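You operate a simulated robot arm through the tools that you are given. There is no shell and no other tool.

You run a simulated robot arm. Do the job below in one go: nothing can be reset, and whatever is moved stays where it is left.

Task
Wipe the limescale off the steam station's plate, then dock the cold iron and lock it.
Fine: use the teal pad and put it back; the station stays off. Set down upright: iron. What is to be rubbed or washed off counts as gone when no trace of it is left.
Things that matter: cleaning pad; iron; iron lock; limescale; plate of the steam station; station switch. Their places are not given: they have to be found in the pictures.

Only the result counts: the job must be done as asked and must still hold three seconds after the hand-in. Knocking over, shifting, dropping, spilling or breaking anything else fails it.

Robot
A 6-joint arm with a three-finger gripper, fixed in place. Base frame: the origin is at the foot of the arm, x ahead of it, y to its left, z up. Lengths are in cm, angles in degrees, forces in N, time in s.
Its first joint turns from -166.0 to 166.0 degrees. Payload 4.89 kg.
Tool frame: the origin (TCP) lies between the finger pads and is the grasp point; the fingertips stand 3 cm ahead of it; z points along the fingers, y is the line along which they close. The gripper opens to 16.4 cm. The gripper's body begins 12.5 cm behind the TCP.
Orientation is told as [roll, pitch, yaw] about the base's x, y, z axes, in that order, counted from this pose: with the fingers straight down and closing along the base's y, the tool's x points along the base's -x, its y along +y and its z along -z.

Tools
- The arm moves only by the tool jog_arm. Its argument "motion" is a list of rows, each a list of 7 numbers: the closure, from 0 (fully open) to 1 (shut), then the shift along the tool's x, y, z in cm, then the turn, a rotation vector about the tool's x, y, z in degrees. In form: [[claw, dx, dy, dz, rx, ry, rz], ...]. A call has 1 to 20 rows; each row is the pose to reach, as a shift and turn from the pose commanded when the call began, along the tool's axes at that moment. A row lasts 0.2 s, in which the tool goes at most 5 cm and 8.6 degrees; a call with a longer step from one row to the next is refused whole, and so is a gripper value outside its range. Where a pose cannot be reached the arm comes as near as it can. A force on the tool above 70 N (or 10 N above the force at the start of the call, whichever is more), or a blocked arm, ends the call early, and 0.2 s more pass. The fingers move at their own pace (about 10.8 cm/s each) and stop on an object; they squeeze with about 37 N. The grip force told is the motor's: it shows also when the fingers shut on nothing. Time passes only in rows, and 0.2 s behind the last, so rows that repeat a pose let the fingers close. It gives the time, the measured TCP pose, the force on the tool (base axes), the opening and the grip force at its end, in the units of the frame above (readings bear some noise), with the torque about the TCP (base axes, N m) and any sound that the robot's microphone picked up, and new pictures: "pictures" is both (left out), scene, wrist or none.
- Cameras (640 x 400 px; columns grow to the right, rows downward): "scene" is fixed at [39.98, 49.95, 175.91]; the picture's right is [-0.92, -0.38, 0.00], its down [-0.25, 0.60, -0.76] and it looks along [0.29, -0.71, -0.64] (base axes); focal length 343 px, centre (320, 200). "wrist" rides on the gripper at [7.6, -0.2, -15.2] in the tool frame; the picture's right is [0.02, 1.00, 0.00], its down [-0.88, 0.02, -0.47] and it looks along [-0.47, 0.01, 0.88] (tool axes); focal length 247 px, centre (320, 200).
- move_column(by): slides the trunk up (or, below 0, down) by that many cm; the arm rides with it, the base frame stays. It gives what a move gives, with no picture.
- pixel_to_xyz(camera, pixels): for up to 12 pixels [column, row] of the newest picture of that camera ("zoom" is the newest enlarged one), the place [x, y, z] in the base frame of the surface seen there, good to about 0.2 cm. It takes no simulated time.
- enlarge(camera, box): a new picture of the part [left, top, right, bottom] of that camera's present view, enlarged. It takes no simulated time.
- close_job(): hands the job in; it is judged then, once.

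Open the gripper and draw the arm clear of the work before you hand the job in, unless the task says otherwise.

The tools are called after "Request:" as a command line: name --pt "numbers of a row" for each row, then --argument value for the rest, lists and objects as JSON in quotes. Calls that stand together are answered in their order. jog_arm: Moves the arm, as the interface text tells. Its arguments: {"type":"object","properties":{"motion":{"type":"array","items":{"type":"array","items":{"type":"number"}}},"pictures":{"type":"string","enum":["both","scene","wrist","none"]}},"required":["motion"]} The other tools are called the same way: move_column (by) slides the trunk up or down; pixel_to_xyz (camera, pixels) gives the place of the surface under pixels of a picture; enlarge (camera, box) takes an enlarged picture of a part of a camera's view; close_job () hands the job in.

At the start:

```text
clock: 0.0
eef_pos: [62.84, -21.15, 143.23]
tool_rot: [0.0, 0.0, 0.0]
wrist_force: [-0.2, 0.3, -0.5]
torque: [-0.02, 0.0, 0.03]
gripper_width: 16.38
gripper_force: 0.2
trunk travel left (down, up): [-20.0, 19.0]
```

scene: 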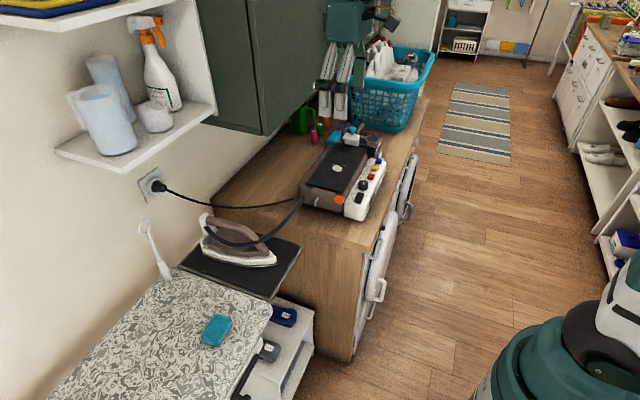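
wrist: 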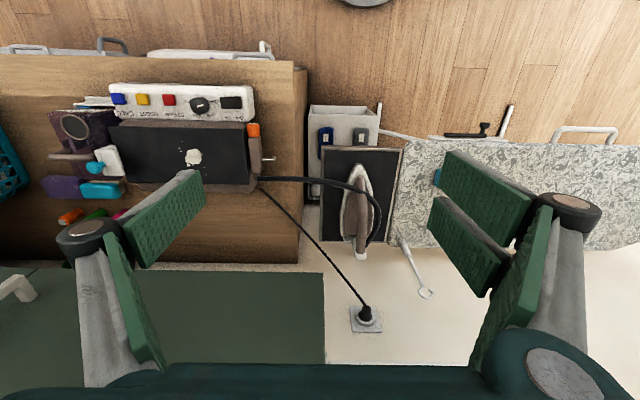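

I see the steam station around (345,175) in the scene with a white spot on its plate, the iron at (240,240), and a teal/blue pad at (217,330). I'll enlarge these areas to look at them closely.

Request:
enlarge --camera "scene" --box '[280, 100, 440, 230]'

Request:
enlarge --camera "scene" --box '[130, 190, 330, 380]'

Request:
enlarge --camera "wrist" --box '[30, 70, 310, 240]'

Request:
enlarge --camera "wrist" --box '[290, 80, 470, 310]'

```text
3.08 times, centred on (360, 165) of scene
```

zoom: 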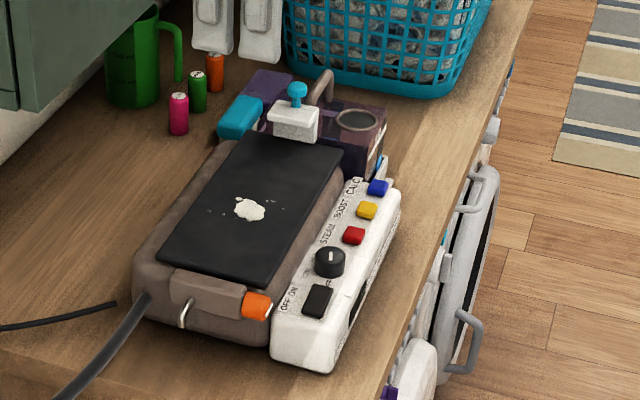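

```text
2.11 times, centred on (230, 285) of scene
```

zoom: 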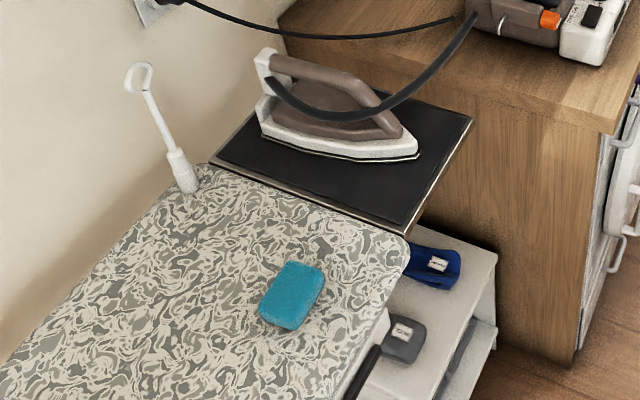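

```text
2.29 times, centred on (170, 155) of wrist
```

zoom: 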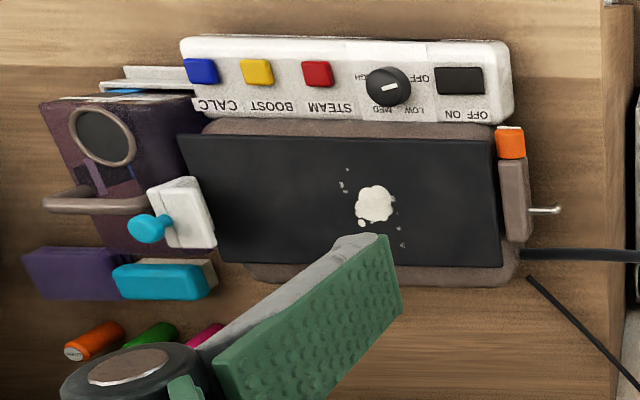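

```text
1.74 times, centred on (380, 195) of wrist
```

zoom: 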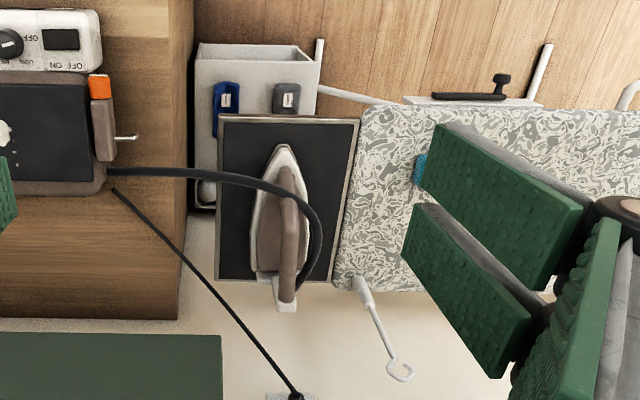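

I need finer views to tell which pad is the teal one and which part is the lock. Enlarging further on the station ends and the pads.

Request:
enlarge --camera "scene" --box '[325, 110, 385, 150]'

Request:
enlarge --camera "scene" --box '[305, 170, 375, 222]'

Request:
enlarge --camera "scene" --box '[190, 300, 310, 380]'

Request:
enlarge --camera "wrist" --box '[40, 110, 140, 210]'

Request:
enlarge --camera "wrist" --box '[220, 80, 290, 200]'

Request:
pixel_to_xyz --camera "scene" --pixels '[[217, 325], [217, 338], [205, 335], [228, 322], [240, 240], [344, 168], [340, 200], [355, 140], [343, 133], [370, 190], [360, 205], [200, 300]]'

Request:
pixel_to_xyz --camera "wrist" --pixels '[[193, 157], [253, 130], [265, 158], [255, 165], [102, 190], [95, 168], [110, 158], [120, 130], [240, 130], [120, 180], [245, 185], [230, 103]]'

```text
10.00 times, centred on (355, 130) of scene
```

zoom: 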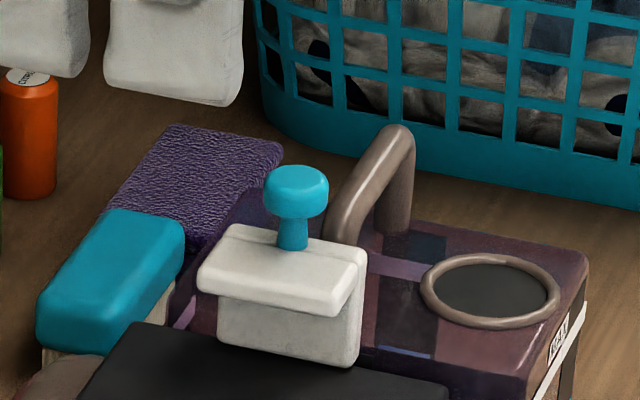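

```text
7.69 times, centred on (340, 196) of scene
```

zoom: 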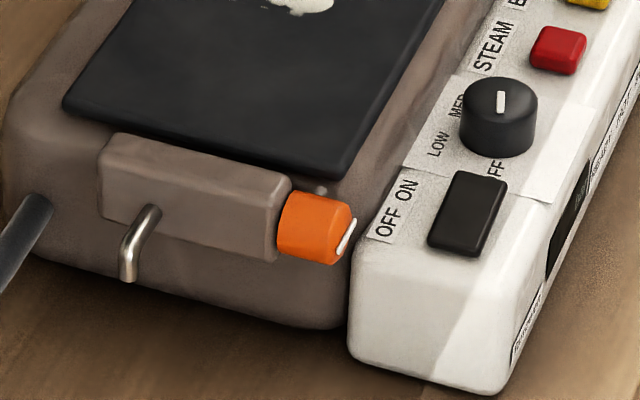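

```text
5.00 times, centred on (250, 340) of scene
```

zoom: 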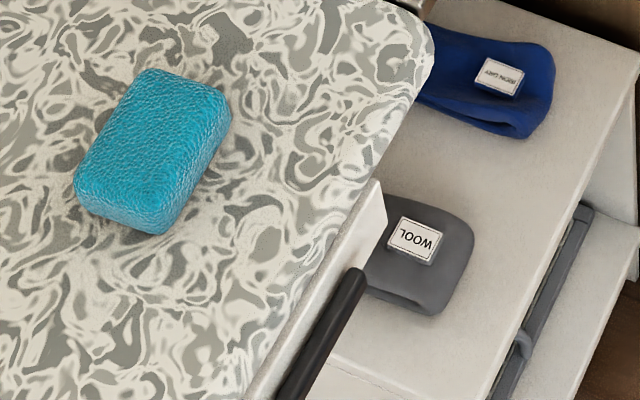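

```text
4.00 times, centred on (90, 160) of wrist
```

zoom: 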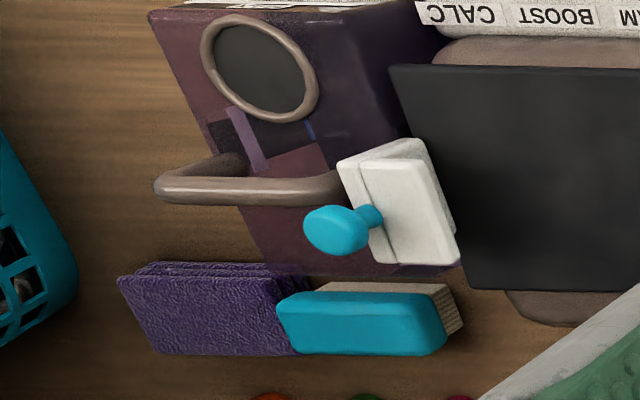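

```text
3.33 times, centred on (255, 140) of wrist
```

zoom: 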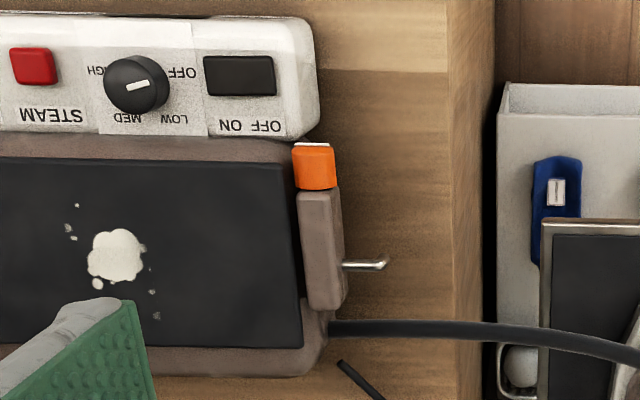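

```text
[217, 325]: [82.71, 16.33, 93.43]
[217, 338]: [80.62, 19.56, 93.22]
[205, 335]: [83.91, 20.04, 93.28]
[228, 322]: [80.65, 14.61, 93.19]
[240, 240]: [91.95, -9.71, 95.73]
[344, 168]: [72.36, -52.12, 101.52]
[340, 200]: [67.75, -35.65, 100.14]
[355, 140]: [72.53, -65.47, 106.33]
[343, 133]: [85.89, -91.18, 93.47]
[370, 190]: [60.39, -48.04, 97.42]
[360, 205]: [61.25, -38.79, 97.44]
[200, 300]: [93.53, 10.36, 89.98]
```

```text
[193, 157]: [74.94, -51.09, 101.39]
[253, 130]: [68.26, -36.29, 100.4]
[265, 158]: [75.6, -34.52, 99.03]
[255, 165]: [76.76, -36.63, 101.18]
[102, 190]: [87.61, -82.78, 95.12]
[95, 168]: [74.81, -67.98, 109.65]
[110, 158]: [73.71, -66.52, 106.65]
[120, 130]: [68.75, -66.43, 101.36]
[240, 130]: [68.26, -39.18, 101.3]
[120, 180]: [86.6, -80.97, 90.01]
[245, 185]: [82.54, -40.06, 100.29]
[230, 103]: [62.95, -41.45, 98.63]
```

The textured teal pad is on the ironing board at about (82,17,93). The brush near the station is a different thing. The limescale is at about (75,-51,101), and the orange lock knob at about (68,-36,100). I'll enlarge the pad and measure its outline.

Request:
enlarge --camera "scene" --box '[190, 305, 246, 355]'

```text
8.00 times, centred on (218, 330) of scene
```

zoom: 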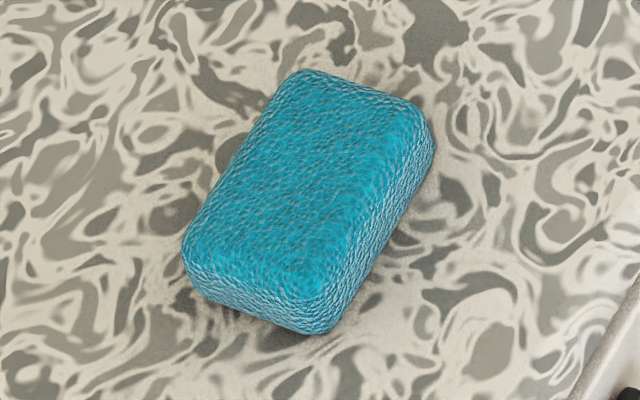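

Measuring the pad's top corners and the board next to it.

Request:
pixel_to_xyz --camera "zoom" --pixels '[[305, 80], [415, 112], [190, 255], [310, 295], [300, 185], [420, 165], [320, 330], [190, 285], [450, 180], [330, 350], [170, 280], [290, 70]]'

Request:
jog_arm --pt "0 0 5 0 0 0 0" --pt "0 -2 10 0 0 0 0" --pt "0 -4 14 2 0 0 0" --pt "0 -6 18 4 0 0 0" --pt "0 -8 22 6 0 0 0" --pt "0 -10 26 8 0 0 0" --pt "0 -12 30 10 0 0 0" --pt "0 -14 33 13 0 0 0" --pt "0 -16 36 16 0 0 0" --pt "0 -18 37.5 20 0 0 0" --pt "0 -19 38 24 0 0 0" --pt "0 -19 38 28 0 0 0"

```text
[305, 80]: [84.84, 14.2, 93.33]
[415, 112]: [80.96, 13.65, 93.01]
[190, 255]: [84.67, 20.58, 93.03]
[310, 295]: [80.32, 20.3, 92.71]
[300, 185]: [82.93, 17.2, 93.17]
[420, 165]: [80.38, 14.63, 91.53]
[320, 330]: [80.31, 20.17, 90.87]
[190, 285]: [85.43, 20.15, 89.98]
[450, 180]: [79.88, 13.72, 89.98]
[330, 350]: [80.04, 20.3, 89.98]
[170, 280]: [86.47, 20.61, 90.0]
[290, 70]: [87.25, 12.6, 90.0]
```

```text
refused: row 2 steps farther than a row can; nothing moved
```

Row 2 stepped too far. The pad spans x 80.2–85.2, y 13.4–20.6 and z 90–93.3. Before moving I'll check where the wall shelf and the cabinet are.

Request:
pixel_to_xyz --camera "scene" --pixels '[[60, 152], [138, 172], [214, 108], [160, 90], [263, 132], [200, 115], [330, 90], [115, 150], [150, 175], [145, 225], [165, 275], [270, 250]]'

Request:
jog_arm --pt "0 0 4 0 0 0 0" --pt "0 0 8 0 0 0 0" --pt "0 0 12 0 0 0 0" --pt "0 0 16 0 0 0 0" --pt "0 0 20 0 0 0 0" --pt "0 0 24 0 0 0 0" --pt "0 0 28 0 0 0 0"

```text
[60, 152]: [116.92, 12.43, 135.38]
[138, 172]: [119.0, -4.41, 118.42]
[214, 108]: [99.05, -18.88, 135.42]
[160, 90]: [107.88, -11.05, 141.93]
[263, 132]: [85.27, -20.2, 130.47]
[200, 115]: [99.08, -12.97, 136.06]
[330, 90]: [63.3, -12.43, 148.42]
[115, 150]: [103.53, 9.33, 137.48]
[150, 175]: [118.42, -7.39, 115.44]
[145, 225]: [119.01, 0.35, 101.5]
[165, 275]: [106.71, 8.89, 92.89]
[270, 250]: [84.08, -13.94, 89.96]
```

```text
clock: 1.6
eef_pos: [62.95, 6.61, 143.32]
tool_rot: [0.0, 0.0, 0.0]
wrist_force: [0.2, -1.4, -0.4]
torque: [0.13, 0.02, 0.01]
gripper_width: 16.38
gripper_force: 0.1
trunk travel left (down, up): [-20.0, 19.0]
```

scene: 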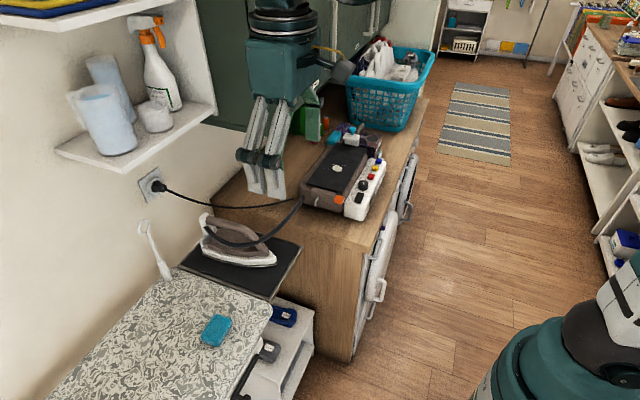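
wrist: 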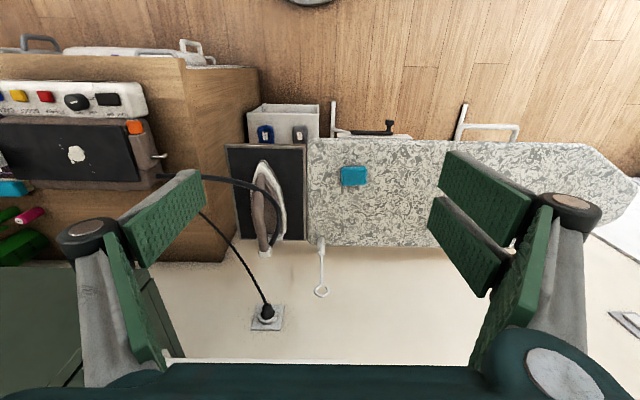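

The view is clear and the pad is at about (352,176) in the wrist picture. I'll move above it and start the descent with the claw open, keeping clear of the shelf at x>99.

Request:
jog_arm --pt "0 -2 1.2 3.5 0 0 0" --pt "0 -4 2.4 7 0 0 0" --pt "0 -6 3.6 10.5 0 0 0" --pt "0 -8 4.8 14 0 0 0" --pt "0 -10 6 17.5 0 0 0" --pt "0 -12 7 21 0 0 0" --pt "0 -14 8 24.5 0 0 0" --pt "0 -16 9 28 0 0 0" --pt "0 -18 10 31 0 0 0" --pt "0 -19.7 10.5 34 0 0 0"

```text
clock: 3.8
eef_pos: [82.63, 17.22, 109.38]
tool_rot: [0.0, 0.0, 0.0]
wrist_force: [-1.2, -1.0, 0.3]
torque: [0.02, -0.16, 0.04]
gripper_width: 16.39
gripper_force: 0.2
trunk travel left (down, up): [-20.0, 19.0]
```

scene: 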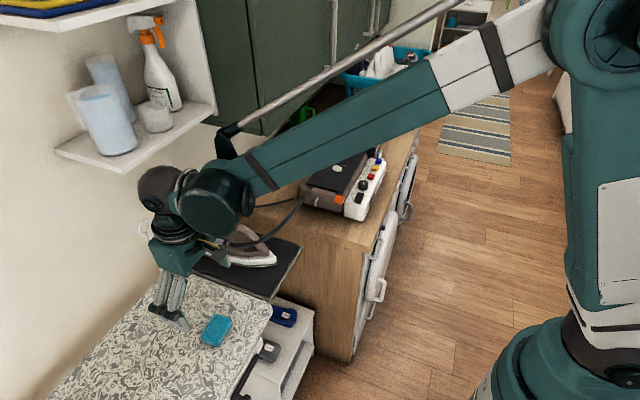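
wrist: 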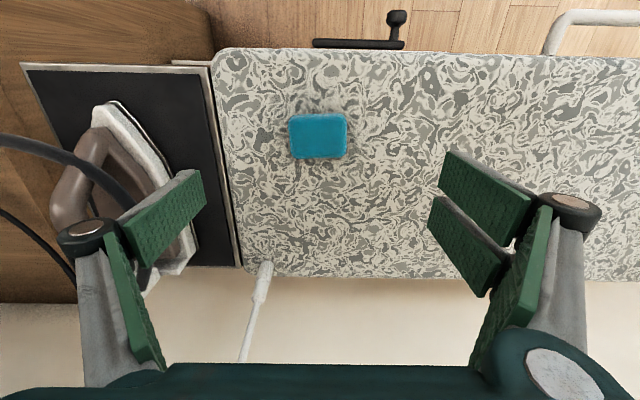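

The pad is at (318,136) in the wrist picture, almost under the TCP. I'll measure its edges more exactly.

Request:
enlarge --camera "wrist" --box '[270, 100, 366, 175]'

Request:
pixel_to_xyz --camera "wrist" --pixels '[[292, 136], [344, 136], [318, 116], [318, 154], [294, 120], [344, 120], [296, 155], [342, 152]]'

```text
5.33 times, centred on (318, 138) of wrist
```

zoom: 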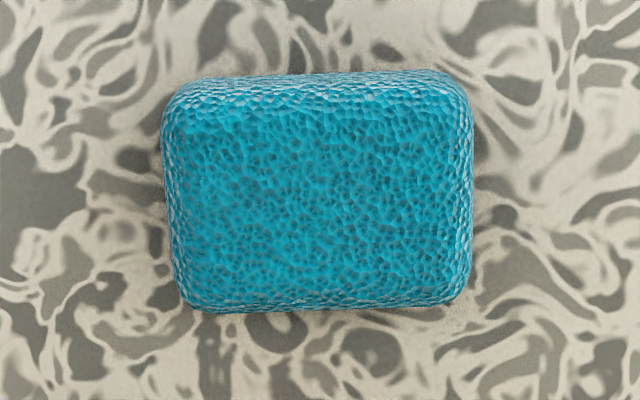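

```text
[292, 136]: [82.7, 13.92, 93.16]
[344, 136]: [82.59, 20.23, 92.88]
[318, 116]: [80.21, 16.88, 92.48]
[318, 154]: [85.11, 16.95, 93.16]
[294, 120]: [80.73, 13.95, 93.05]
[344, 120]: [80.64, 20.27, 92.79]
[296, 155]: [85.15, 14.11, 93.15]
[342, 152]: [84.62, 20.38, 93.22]
```

The pad's centre is about (82.65,17.1) and its top is at 93.2. I'll descend until the fingertips are about 1.2 cm above the board, then close on it.

Request:
jog_arm --pt "0 0 -0.1 4 0 0 0" --pt "0 0 -0.1 8 0 0 0" --pt "0 0 -0.1 11.5 0 0 0" --pt "0 0 -0.1 14 0 0 0" --pt "0 0 -0.1 15.1 0 0 0" --pt "0 0 -0.1 15.1 0 0 0" --pt "0.3 0 -0.1 15.1 0 0 0" --pt "0.5 0 -0.1 15.1 0 0 0" --pt "0.7 0 -0.1 15.1 0 0 0" --pt "0.8 0 -0.1 15.1 0 0 0" --pt "0.8 0 -0.1 15.1 0 0 0"

```text
clock: 6.2
eef_pos: [82.62, 17.43, 94.1]
tool_rot: [0.0, 0.0, 0.1]
wrist_force: [0.1, 1.1, 3.8]
torque: [0.13, -0.05, 0.07]
gripper_width: 7.4
gripper_force: 37.2
trunk travel left (down, up): [-20.0, 19.0]
```

scene: 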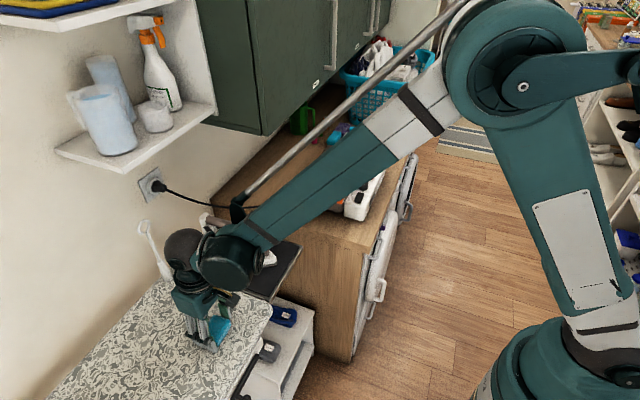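
wrist: 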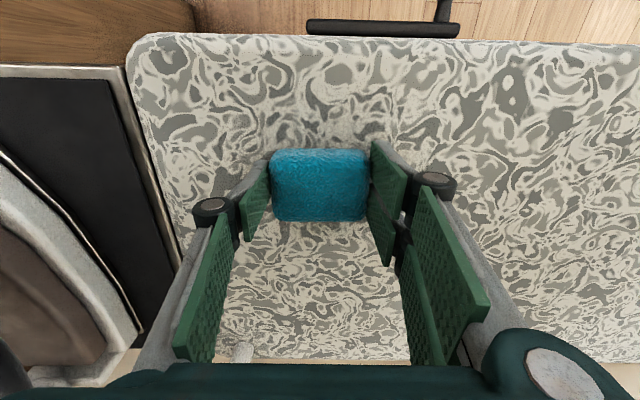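

Pad gripped at width 7.4. Before I carry it toward the cabinet, I'll find how far the wrist parts extend behind the gripper.

Request:
pixel_to_xyz --camera "scene" --pixels '[[183, 235], [168, 250], [200, 270], [230, 240], [210, 235], [240, 200], [190, 300], [195, 232], [225, 265], [260, 240], [172, 240], [300, 150]]'

Request:
jog_arm --pt "0.8 0 0 -2 0 0 0" --pt "0.8 0 0 -5 0 0 0" --pt "0.8 1 0 -9 0 0 0" --pt "0.8 2.5 0 -13 0 0 0" --pt "0.8 4 0 -17 0 0 0" --pt "0.8 6 -2 -20 0 0 0" --pt "0.8 8 -5 -22 0 0 0"

```text
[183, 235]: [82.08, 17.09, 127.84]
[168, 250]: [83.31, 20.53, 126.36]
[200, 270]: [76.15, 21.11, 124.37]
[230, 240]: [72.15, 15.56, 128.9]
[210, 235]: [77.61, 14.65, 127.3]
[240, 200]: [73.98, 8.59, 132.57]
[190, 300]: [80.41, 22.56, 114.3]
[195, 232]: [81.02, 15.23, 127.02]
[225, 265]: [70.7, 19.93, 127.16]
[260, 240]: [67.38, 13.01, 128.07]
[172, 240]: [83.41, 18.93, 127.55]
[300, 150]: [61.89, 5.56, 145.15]
```

```text
clock: 7.8
eef_pos: [74.26, 12.4, 116.49]
tool_rot: [0.1, -0.1, -0.1]
wrist_force: [1.6, 1.6, -1.2]
torque: [-0.23, 0.18, 0.0]
gripper_width: 7.36
gripper_force: 37.2
trunk travel left (down, up): [-20.0, 19.0]
```

scene: 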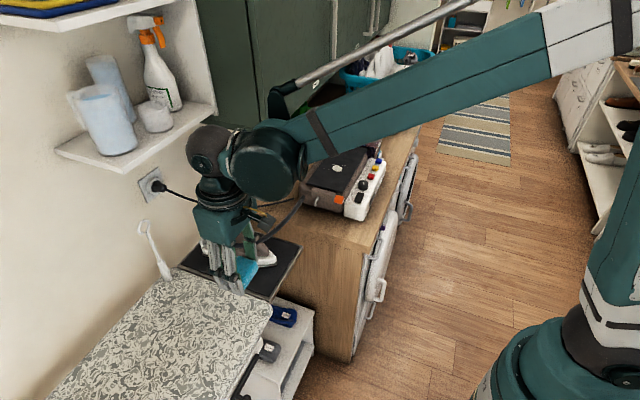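
wrist: 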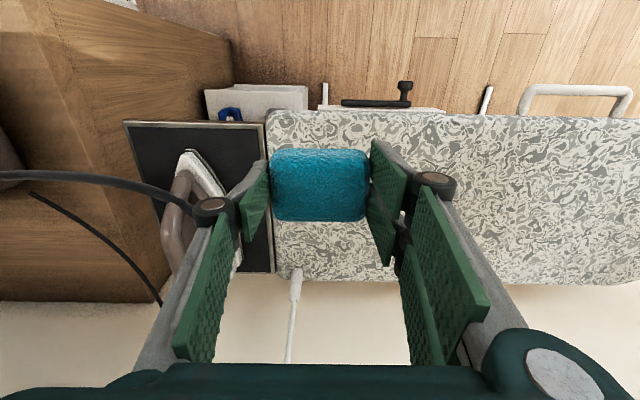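

The wrist parts reach about 33 cm above the TCP and only about 5 cm in x, so x≈74 keeps clear of the cabinet front at x=85. I'll raise a little and travel along -y toward the station.

Request:
jog_arm --pt "0.8 0 -3 -3 0 0 0" --pt "0.8 0.5 -7 -4 0 0 0" --pt "0.8 0.5 -11.5 -4 0 0 0" --pt "0.8 0.5 -16 -4 0 0 0" --pt "0.8 0.5 -20.5 -4 0 0 0" --pt "0.8 0.5 -25 -4 0 0 0" --pt "0.8 0.5 -29.5 -4 0 0 0" --pt "0.8 0.5 -34 -4 0 0 0" --pt "0.8 0.5 -38 -4 0 0 0" --pt "0.8 0.5 -42 -4 0 0 0" --pt "0.8 0.5 -45 -4 0 0 0"

```text
clock: 10.2
eef_pos: [73.86, -33.0, 120.35]
tool_rot: [0.0, 0.0, -0.1]
wrist_force: [-0.2, 0.2, -1.2]
torque: [-0.13, -0.01, -0.04]
gripper_width: 7.37
gripper_force: 36.7
trunk travel left (down, up): [-20.0, 19.0]
```

scene: 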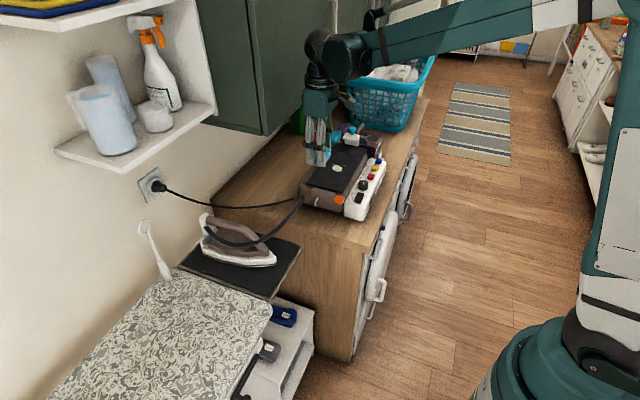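
wrist: 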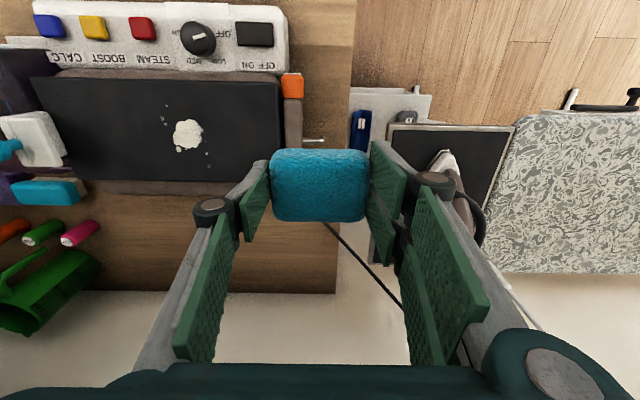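

Good view of the plate, with the limescale at (187,134) in the wrist picture. I'll enlarge it and measure the spots and the plate edges.

Request:
enlarge --camera "wrist" --box '[150, 95, 230, 175]'

Request:
pixel_to_xyz --camera "wrist" --pixels '[[187, 134], [165, 107], [210, 168], [175, 150], [40, 82], [276, 86], [60, 178], [278, 180], [155, 134], [290, 85], [295, 120], [315, 141]]'

```text
5.00 times, centred on (190, 135) of wrist
```

zoom: 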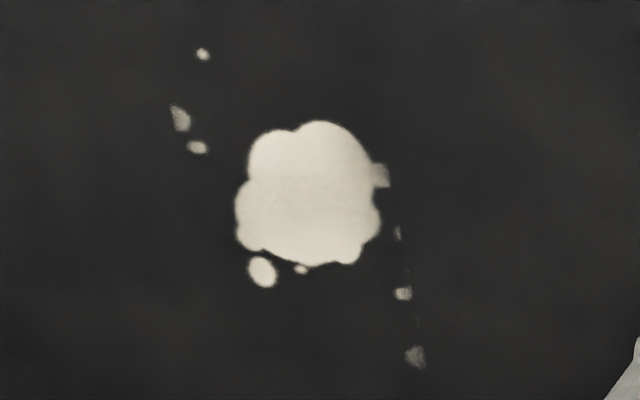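

```text
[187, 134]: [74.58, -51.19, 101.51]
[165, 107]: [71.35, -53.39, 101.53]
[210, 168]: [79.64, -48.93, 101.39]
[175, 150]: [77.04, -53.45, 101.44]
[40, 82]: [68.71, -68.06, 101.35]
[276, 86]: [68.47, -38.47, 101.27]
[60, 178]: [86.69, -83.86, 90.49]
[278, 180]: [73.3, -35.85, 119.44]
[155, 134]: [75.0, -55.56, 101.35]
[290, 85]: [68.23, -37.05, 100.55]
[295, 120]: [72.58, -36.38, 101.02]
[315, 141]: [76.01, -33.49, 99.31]
```

Getting the base-frame extents of all the flecks.

Request:
pixel_to_xyz --camera "zoom" --pixels '[[203, 50], [175, 118], [197, 147], [237, 200], [320, 120], [386, 175], [310, 265], [255, 285], [403, 293], [415, 365], [397, 233], [320, 200]]'

```text
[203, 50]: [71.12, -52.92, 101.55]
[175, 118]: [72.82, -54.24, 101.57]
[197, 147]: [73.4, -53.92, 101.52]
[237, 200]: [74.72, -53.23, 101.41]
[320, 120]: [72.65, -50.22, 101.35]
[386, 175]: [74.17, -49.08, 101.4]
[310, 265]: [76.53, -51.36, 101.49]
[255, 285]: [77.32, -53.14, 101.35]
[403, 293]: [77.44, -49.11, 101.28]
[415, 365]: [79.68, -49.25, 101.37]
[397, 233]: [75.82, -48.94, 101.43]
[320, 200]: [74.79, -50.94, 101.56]
```

The flecks span x 71–79.8 and y -54.5 to -48.8 on the plate at z≈101.4. I'll move the pad above them, then lower in small steps until the force shows contact.

Request:
jog_arm --pt "0.8 0 -4 1 0 0 0" --pt "0.8 -0.3 -8 3 0 0 0" --pt "0.8 -0.6 -12 5 0 0 0" --pt "0.8 -1 -16 7.5 0 0 0" --pt "0.8 -1.1 -18.5 10.5 0 0 0" --pt "0.8 -1.1 -18.5 12.5 0 0 0" --pt "0.8 -1.1 -18.5 13.5 0 0 0" --pt "0.8 -1.1 -18.5 14.2 0 0 0" --pt "0.8 -1.1 -18.5 14.2 0 0 0"

```text
clock: 12.2
eef_pos: [75.0, -51.15, 105.98]
tool_rot: [0.1, 0.0, 0.0]
wrist_force: [0.6, 0.6, -0.2]
torque: [-0.01, 0.01, -0.02]
gripper_width: 7.37
gripper_force: 37.2
trunk travel left (down, up): [-20.0, 19.0]
```

scene: 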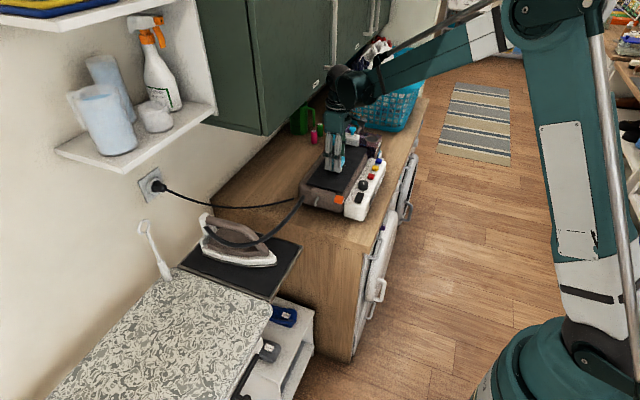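
wrist: 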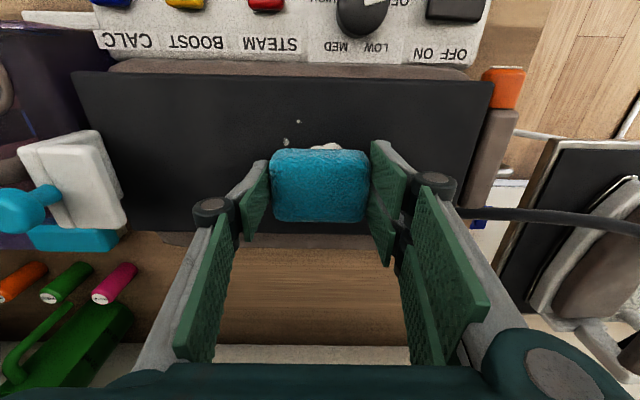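

No contact yet at z 105.98. I'll lower another 0.7 cm in small steps and read the force.

Request:
jog_arm --pt "0.8 0 0 0.2 0 0 0" --pt "0.8 0 0 0.4 0 0 0" --pt "0.8 0 0 0.5 0 0 0" --pt "0.8 0 0 0.6 0 0 0" --pt "0.8 0 0 0.7 0 0 0" --pictures "none"

```text
clock: 13.4
eef_pos: [74.97, -51.24, 105.57]
tool_rot: [0.0, -0.1, 0.0]
wrist_force: [2.8, -4.7, 41.7]
torque: [-0.17, -0.19, 0.02]
gripper_width: 7.34
gripper_force: 36.3
trunk travel left (down, up): [-20.0, 19.0]
```

Contact at about 42 N, which is firmer than needed. I'll ease off slightly and rub along x in two lanes that cover all the flecks.

Request:
jog_arm --pt "0.8 0 0 -0.22 0 0 0" --pt "0.8 1.2 1 -0.22 0 0 0" --pt "0.8 2.6 1 -0.22 0 0 0" --pt "0.8 3.8 1 -0.22 0 0 0" --pt "0.8 2.4 1 -0.22 0 0 0" --pt "0.8 1 1 -0.22 0 0 0" --pt "0.8 -0.4 1 -0.22 0 0 0" --pt "0.8 -1.8 1 -0.22 0 0 0" --pt "0.8 -3.2 1 -0.22 0 0 0" --pt "0.8 -4.4 1 -0.22 0 0 0" --pt "0.8 -4.4 -0.2 -0.22 0 0 0" --pt "0.8 -4.4 -1.2 -0.22 0 0 0" --pt "0.8 -3 -1.2 -0.22 0 0 0" --pt "0.8 -1.6 -1.2 -0.22 0 0 0" --pt "0.8 -0.2 -1.2 -0.22 0 0 0" --pt "0.8 1.2 -1.2 -0.22 0 0 0" --pt "0.8 2.6 -1.2 -0.22 0 0 0" --pt "0.8 3.8 -1.2 -0.22 0 0 0" --pt "0.8 3.8 0 -0.22 0 0 0" --pt "0.8 3.8 0 -0.22 0 0 0"

```text
clock: 17.6
eef_pos: [71.26, -51.24, 105.27]
tool_rot: [0.0, 0.1, -0.1]
wrist_force: [-0.4, 0.0, -0.1]
torque: [-0.01, 0.0, -0.01]
gripper_width: 7.35
gripper_force: 37.0
trunk travel left (down, up): [-20.0, 19.0]
```

scene: 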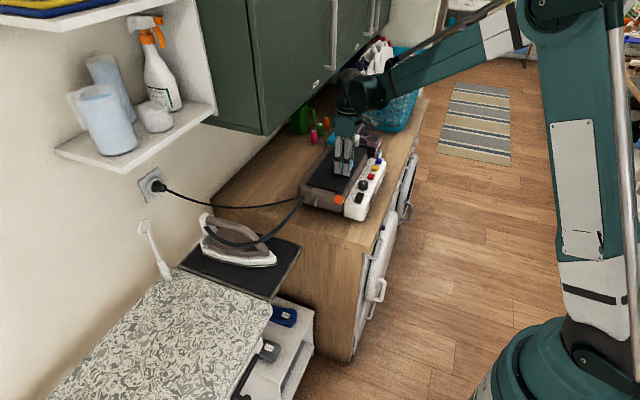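
wrist: 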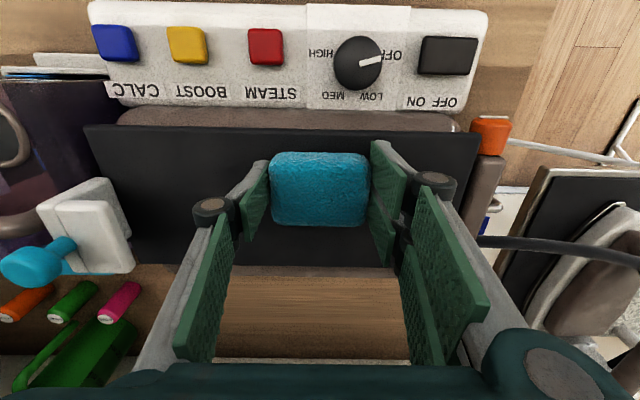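

No force at the end and much of the plate looks clean. I'll lift and move back toward +y to inspect it.

Request:
jog_arm --pt "0.8 0 0 -4 0 0 0" --pt "0.8 0 4 -6 0 0 0" --pt "0.8 0 8 -8 0 0 0" --pt "0.8 0 12 -10 0 0 0" --pt "0.8 -1 16 -12 0 0 0" --pt "0.8 -2 20 -13 0 0 0" --pictures "both"

Request:
enlarge --camera "wrist" --box '[130, 90, 250, 190]'

Request:
enlarge --camera "scene" --box '[300, 135, 390, 205]'

```text
clock: 19.0
eef_pos: [73.3, -31.19, 118.5]
tool_rot: [0.0, 0.0, 0.1]
wrist_force: [-0.6, -1.8, -0.2]
torque: [0.17, 0.0, 0.01]
gripper_width: 7.34
gripper_force: 37.0
trunk travel left (down, up): [-20.0, 19.0]
```

scene: 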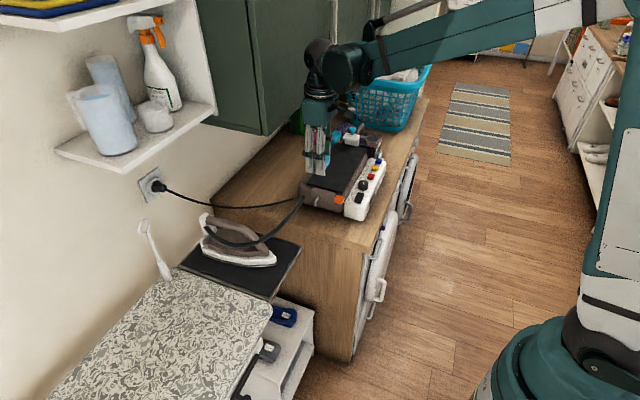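
wrist: 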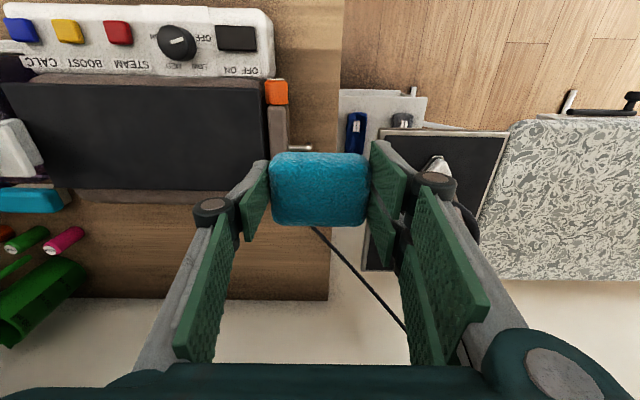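

```text
4.00 times, centred on (190, 140) of wrist
```

zoom: 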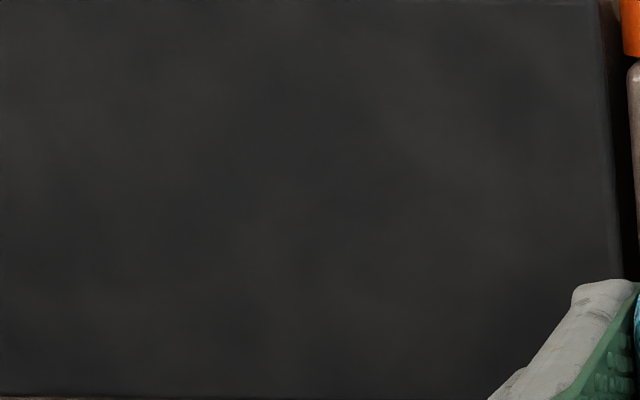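

```text
5.71 times, centred on (345, 170) of scene
```

zoom: 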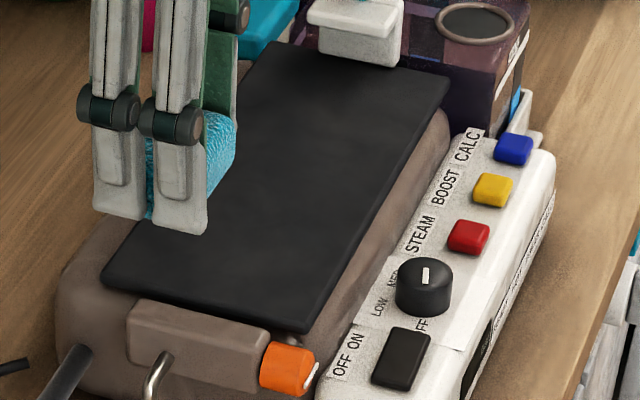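

The plate looks clean. One closer look at the former spot, to be sure no faint trace remains.

Request:
enlarge --camera "wrist" --box '[135, 105, 199, 150]'

Request:
enlarge --camera "wrist" --box '[140, 140, 220, 192]'

Request:
enlarge --camera "wrist" --box '[0, 80, 140, 190]'

Request:
enlarge --camera "scene" --box '[325, 145, 373, 175]'

```text
8.89 times, centred on (167, 128) of wrist
```

zoom: 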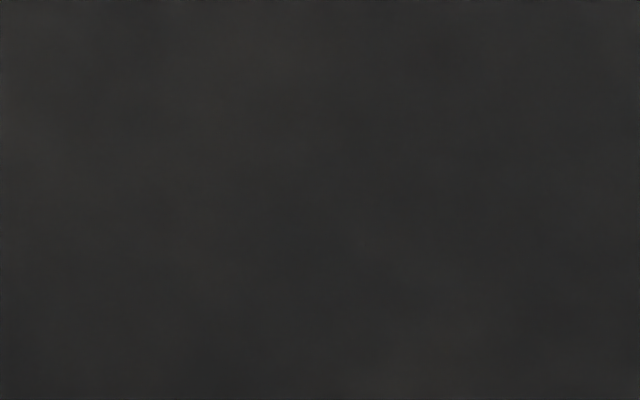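

```text
7.69 times, centred on (180, 166) of wrist
```

zoom: 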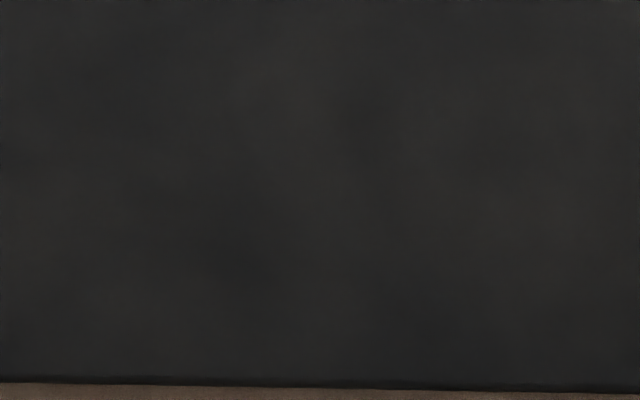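

```text
3.64 times, centred on (70, 135) of wrist
```

zoom: 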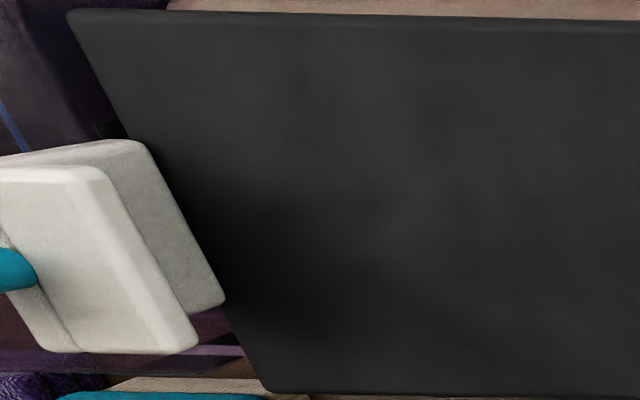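

```text
13.33 times, centred on (349, 160) of scene
```

zoom: 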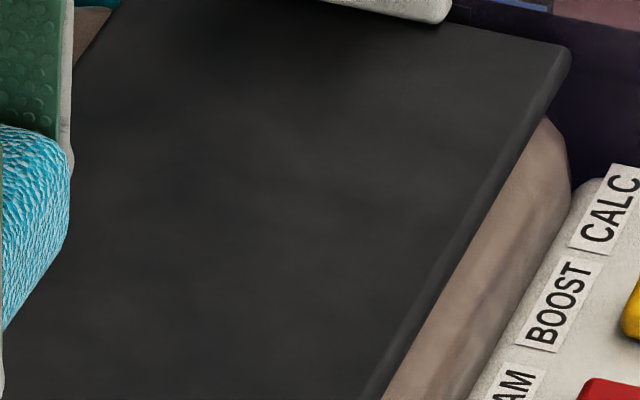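

The plate is clean. While the view is good I'll examine the lock at (277,92) and the white block at the far end.

Request:
enlarge --camera "wrist" --box '[245, 70, 325, 155]'

Request:
enlarge --camera "scene" --box '[310, 183, 365, 218]'

Request:
enlarge --camera "scene" --box '[180, 200, 305, 285]'

```text
4.71 times, centred on (285, 112) of wrist
```

zoom: 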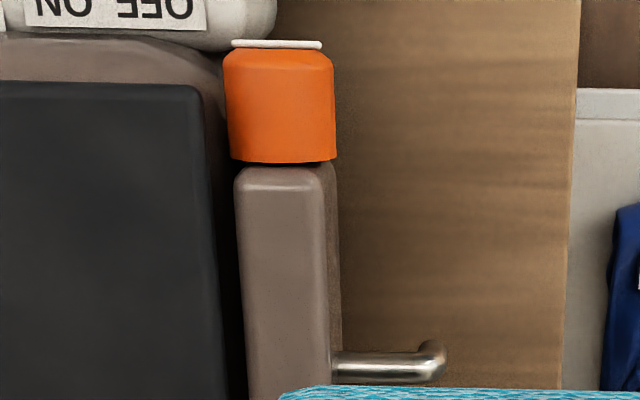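

```text
11.43 times, centred on (338, 200) of scene
```

zoom: 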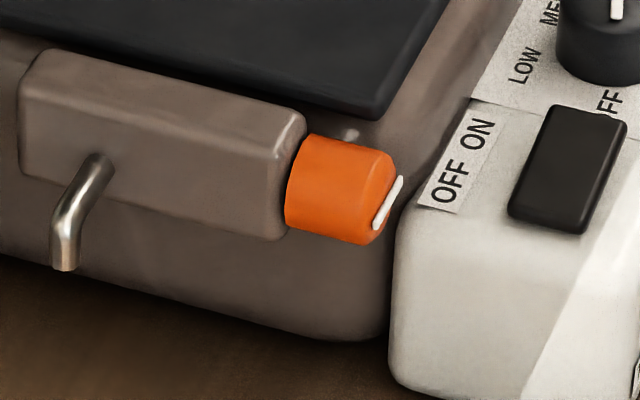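

```text
4.71 times, centred on (242, 242) of scene
```

zoom: 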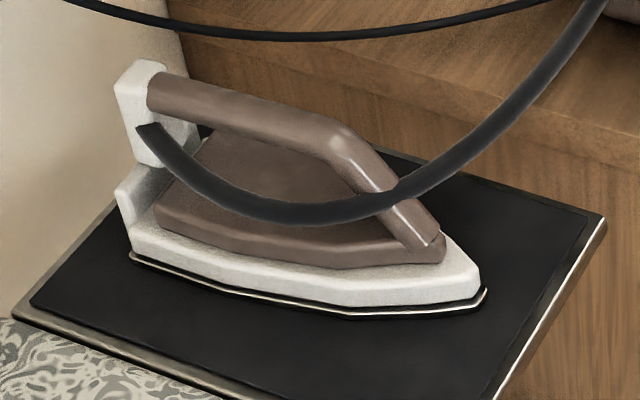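

The lock is an orange knob with its axis along x and a white pointer on its end face. Now I'll measure the iron in the newest enlarged picture.

Request:
pixel_to_xyz --camera "zoom" --pixels '[[485, 293], [132, 255], [140, 75], [165, 85], [250, 105], [330, 130], [420, 235], [350, 312], [200, 280], [150, 130], [475, 285], [300, 200]]'

Request:
enlarge --camera "wrist" --box '[360, 100, 520, 280]'

```text
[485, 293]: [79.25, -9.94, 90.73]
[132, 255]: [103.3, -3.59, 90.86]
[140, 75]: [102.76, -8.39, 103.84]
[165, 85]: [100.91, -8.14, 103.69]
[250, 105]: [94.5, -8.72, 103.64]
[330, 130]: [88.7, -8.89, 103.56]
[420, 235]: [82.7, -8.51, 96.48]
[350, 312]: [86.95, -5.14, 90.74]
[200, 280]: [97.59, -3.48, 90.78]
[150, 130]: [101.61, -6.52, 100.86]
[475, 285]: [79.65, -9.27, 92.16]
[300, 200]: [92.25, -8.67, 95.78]
```

```text
2.22 times, centred on (440, 190) of wrist
```

zoom: 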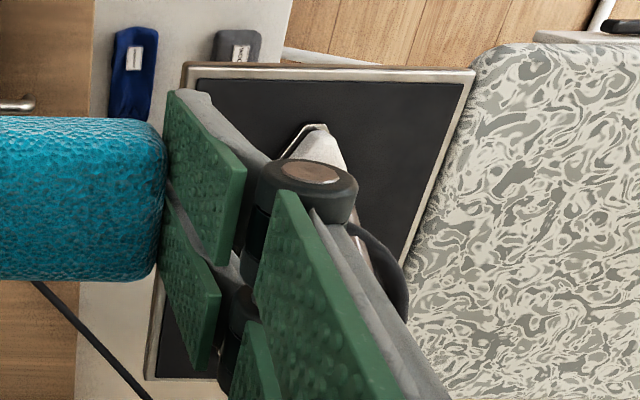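

The iron's nose is at x≈79 and its heel at x≈103. The handle is at y≈-8.7 with its top at z 103.7. First I'll take the pad back to (82.6,17.2) the way I came.

Request:
jog_arm --pt "0.8 0 3 -2 0 0 0" --pt "0.8 0 7.5 -2 0 0 0" --pt "0.8 0 12 -2 0 0 0" --pt "0.8 0 16.5 -2 0 0 0" --pt "0.8 0 21 -2 0 0 0" --pt "0.8 0 25.5 -2 0 0 0" --pt "0.8 0 30 -2 0 0 0" --pt "0.8 0 34.5 -2 0 0 0" --pt "0.8 0 39 -2 0 0 0" --pt "0.8 -2 43 -1 0 0 0" --pt "0.8 -5 46 1 0 0 0" --pt "0.8 -8 48.3 4 0 0 0" --pt "0.8 -9.3 48.3 8 0 0 0" --pt "0.8 -9.3 48.3 12 0 0 0" --pt "0.8 -9.3 48.3 16 0 0 0" --pt "0.8 -9.3 48.3 20 0 0 0" --pt "0.8 -9.3 48.3 22 0 0 0" --pt "0.8 -9.3 48.3 22 0 0 0"

```text
clock: 22.8
eef_pos: [82.81, 17.27, 96.45]
tool_rot: [0.0, 0.0, 0.0]
wrist_force: [0.7, 0.1, -1.0]
torque: [-0.05, 0.05, 0.0]
gripper_width: 7.36
gripper_force: 36.8
trunk travel left (down, up): [-20.0, 19.0]
```

scene: 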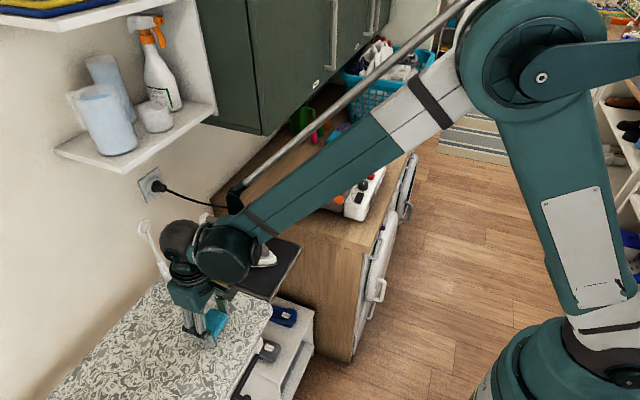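
wrist: 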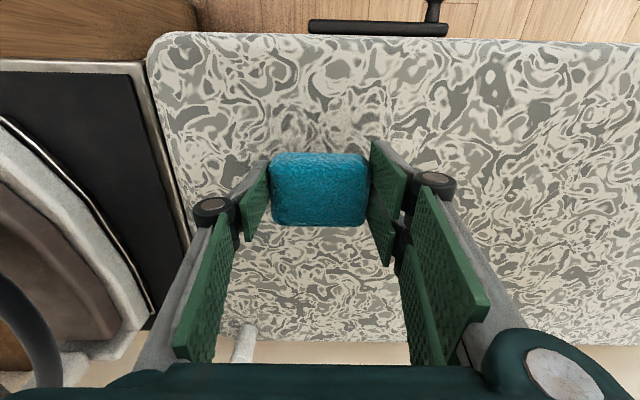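

The pad is back above its old place at z 96.45. I'll lower gently until it touches, down to about z 93.8.

Request:
jog_arm --pt "0.8 0.15 0 1 0 0 0" --pt "0.8 0.15 0 1.8 0 0 0" --pt "0.8 0.15 0 2.2 0 0 0" --pt "0.8 0.15 0 2.5 0 0 0" --pt "0.8 0.15 0 2.6 0 0 0" --pictures "none"

```text
clock: 24.0
eef_pos: [82.56, 17.14, 93.84]
tool_rot: [0.1, 0.0, 0.0]
wrist_force: [-0.5, 0.3, -0.5]
torque: [0.01, 0.01, 0.05]
gripper_width: 7.34
gripper_force: 36.9
trunk travel left (down, up): [-20.0, 19.0]
```

No contact yet at 93.84, so I'll keep lowering in small steps.

Request:
jog_arm --pt "0.8 0 0 0.1 0 0 0" --pt "0.8 0 0 0.2 0 0 0" --pictures "none"

```text
clock: 24.6
eef_pos: [82.5, 17.04, 93.85]
tool_rot: [0.0, -0.1, 0.0]
wrist_force: [0.6, 2.5, 4.7]
torque: [0.07, 0.1, -0.05]
gripper_width: 7.36
gripper_force: 36.8
trunk travel left (down, up): [-20.0, 19.0]
```

Contact at 4.7 N. I'll release the pad and rise straight up.

Request:
jog_arm --pt "0.5 0 0 0 0 0 0" --pt "0.4 0 0 0 0 0 0" --pt "0.25 0 0 0 0 0 0" --pt "0.2 0 0 -1 0 0 0" --pt "0.2 0 0 -4 0 0 0" --pt "0.2 1 -0.5 -8.5 0 0 0" --pt "0.2 2 -1 -13 0 0 0" --pt "0.2 3 -1 -17.5 0 0 0"

```text
clock: 26.4
eef_pos: [79.86, 16.2, 111.15]
tool_rot: [0.0, 0.0, 0.0]
wrist_force: [1.5, 0.0, -0.3]
torque: [-0.01, 0.18, -0.02]
gripper_width: 13.13
gripper_force: 0.0
trunk travel left (down, up): [-20.0, 19.0]
```

scene: 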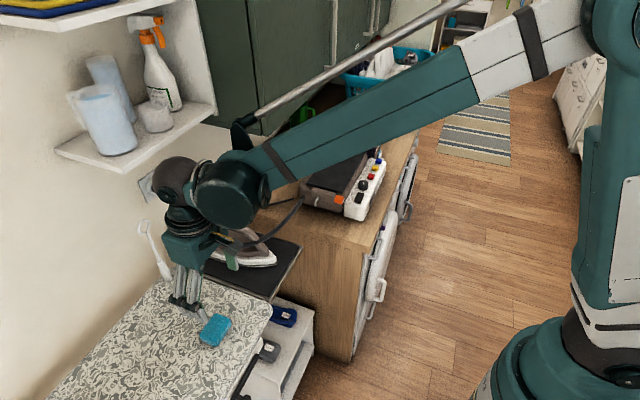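
wrist: 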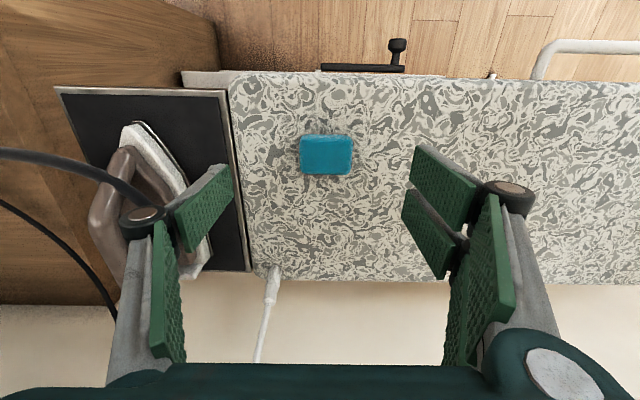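

The pad is back on the board, at (325,155). Now I'll rise and move above the iron to look at its handle.

Request:
jog_arm --pt "0.4 0 -1 -4 0 0 0" --pt "0.45 0 -3 -8 0 0 0" --pt "0.5 0 -7 -10 0 0 0" --pt "0.5 0 -11.5 -10 0 0 0" --pt "0.5 0 -16 -10 0 0 0" --pt "0.5 0 -20.5 -10 0 0 0" --pt "0.5 0 -24.8 -10 0 0 0" --pt "0.5 0 -24.8 -10 0 0 0"

```text
clock: 28.2
eef_pos: [79.8, -9.2, 121.16]
tool_rot: [-0.1, 0.0, 0.0]
wrist_force: [0.2, 0.0, 0.0]
torque: [0.07, 0.0, 0.01]
gripper_width: 8.2
gripper_force: 0.1
trunk travel left (down, up): [-20.0, 19.0]
```

scene: 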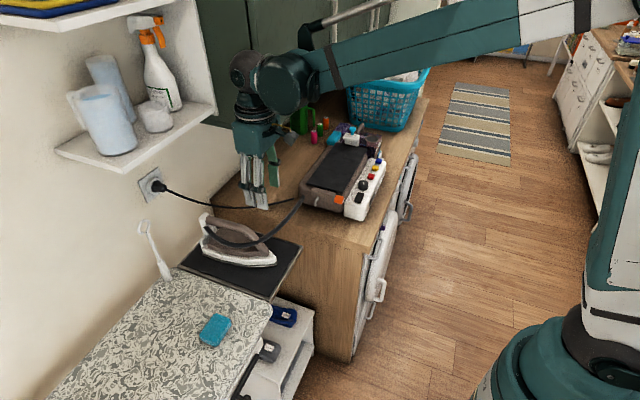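
wrist: 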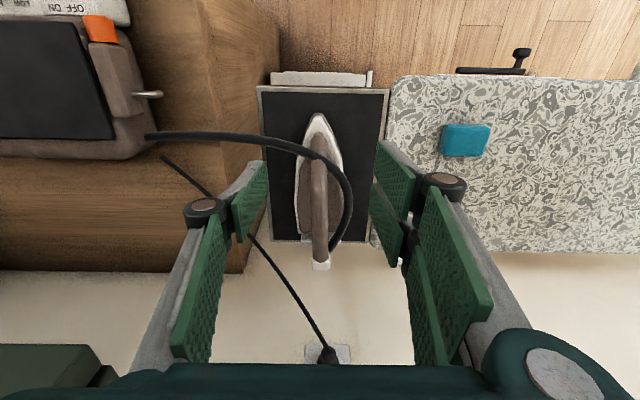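

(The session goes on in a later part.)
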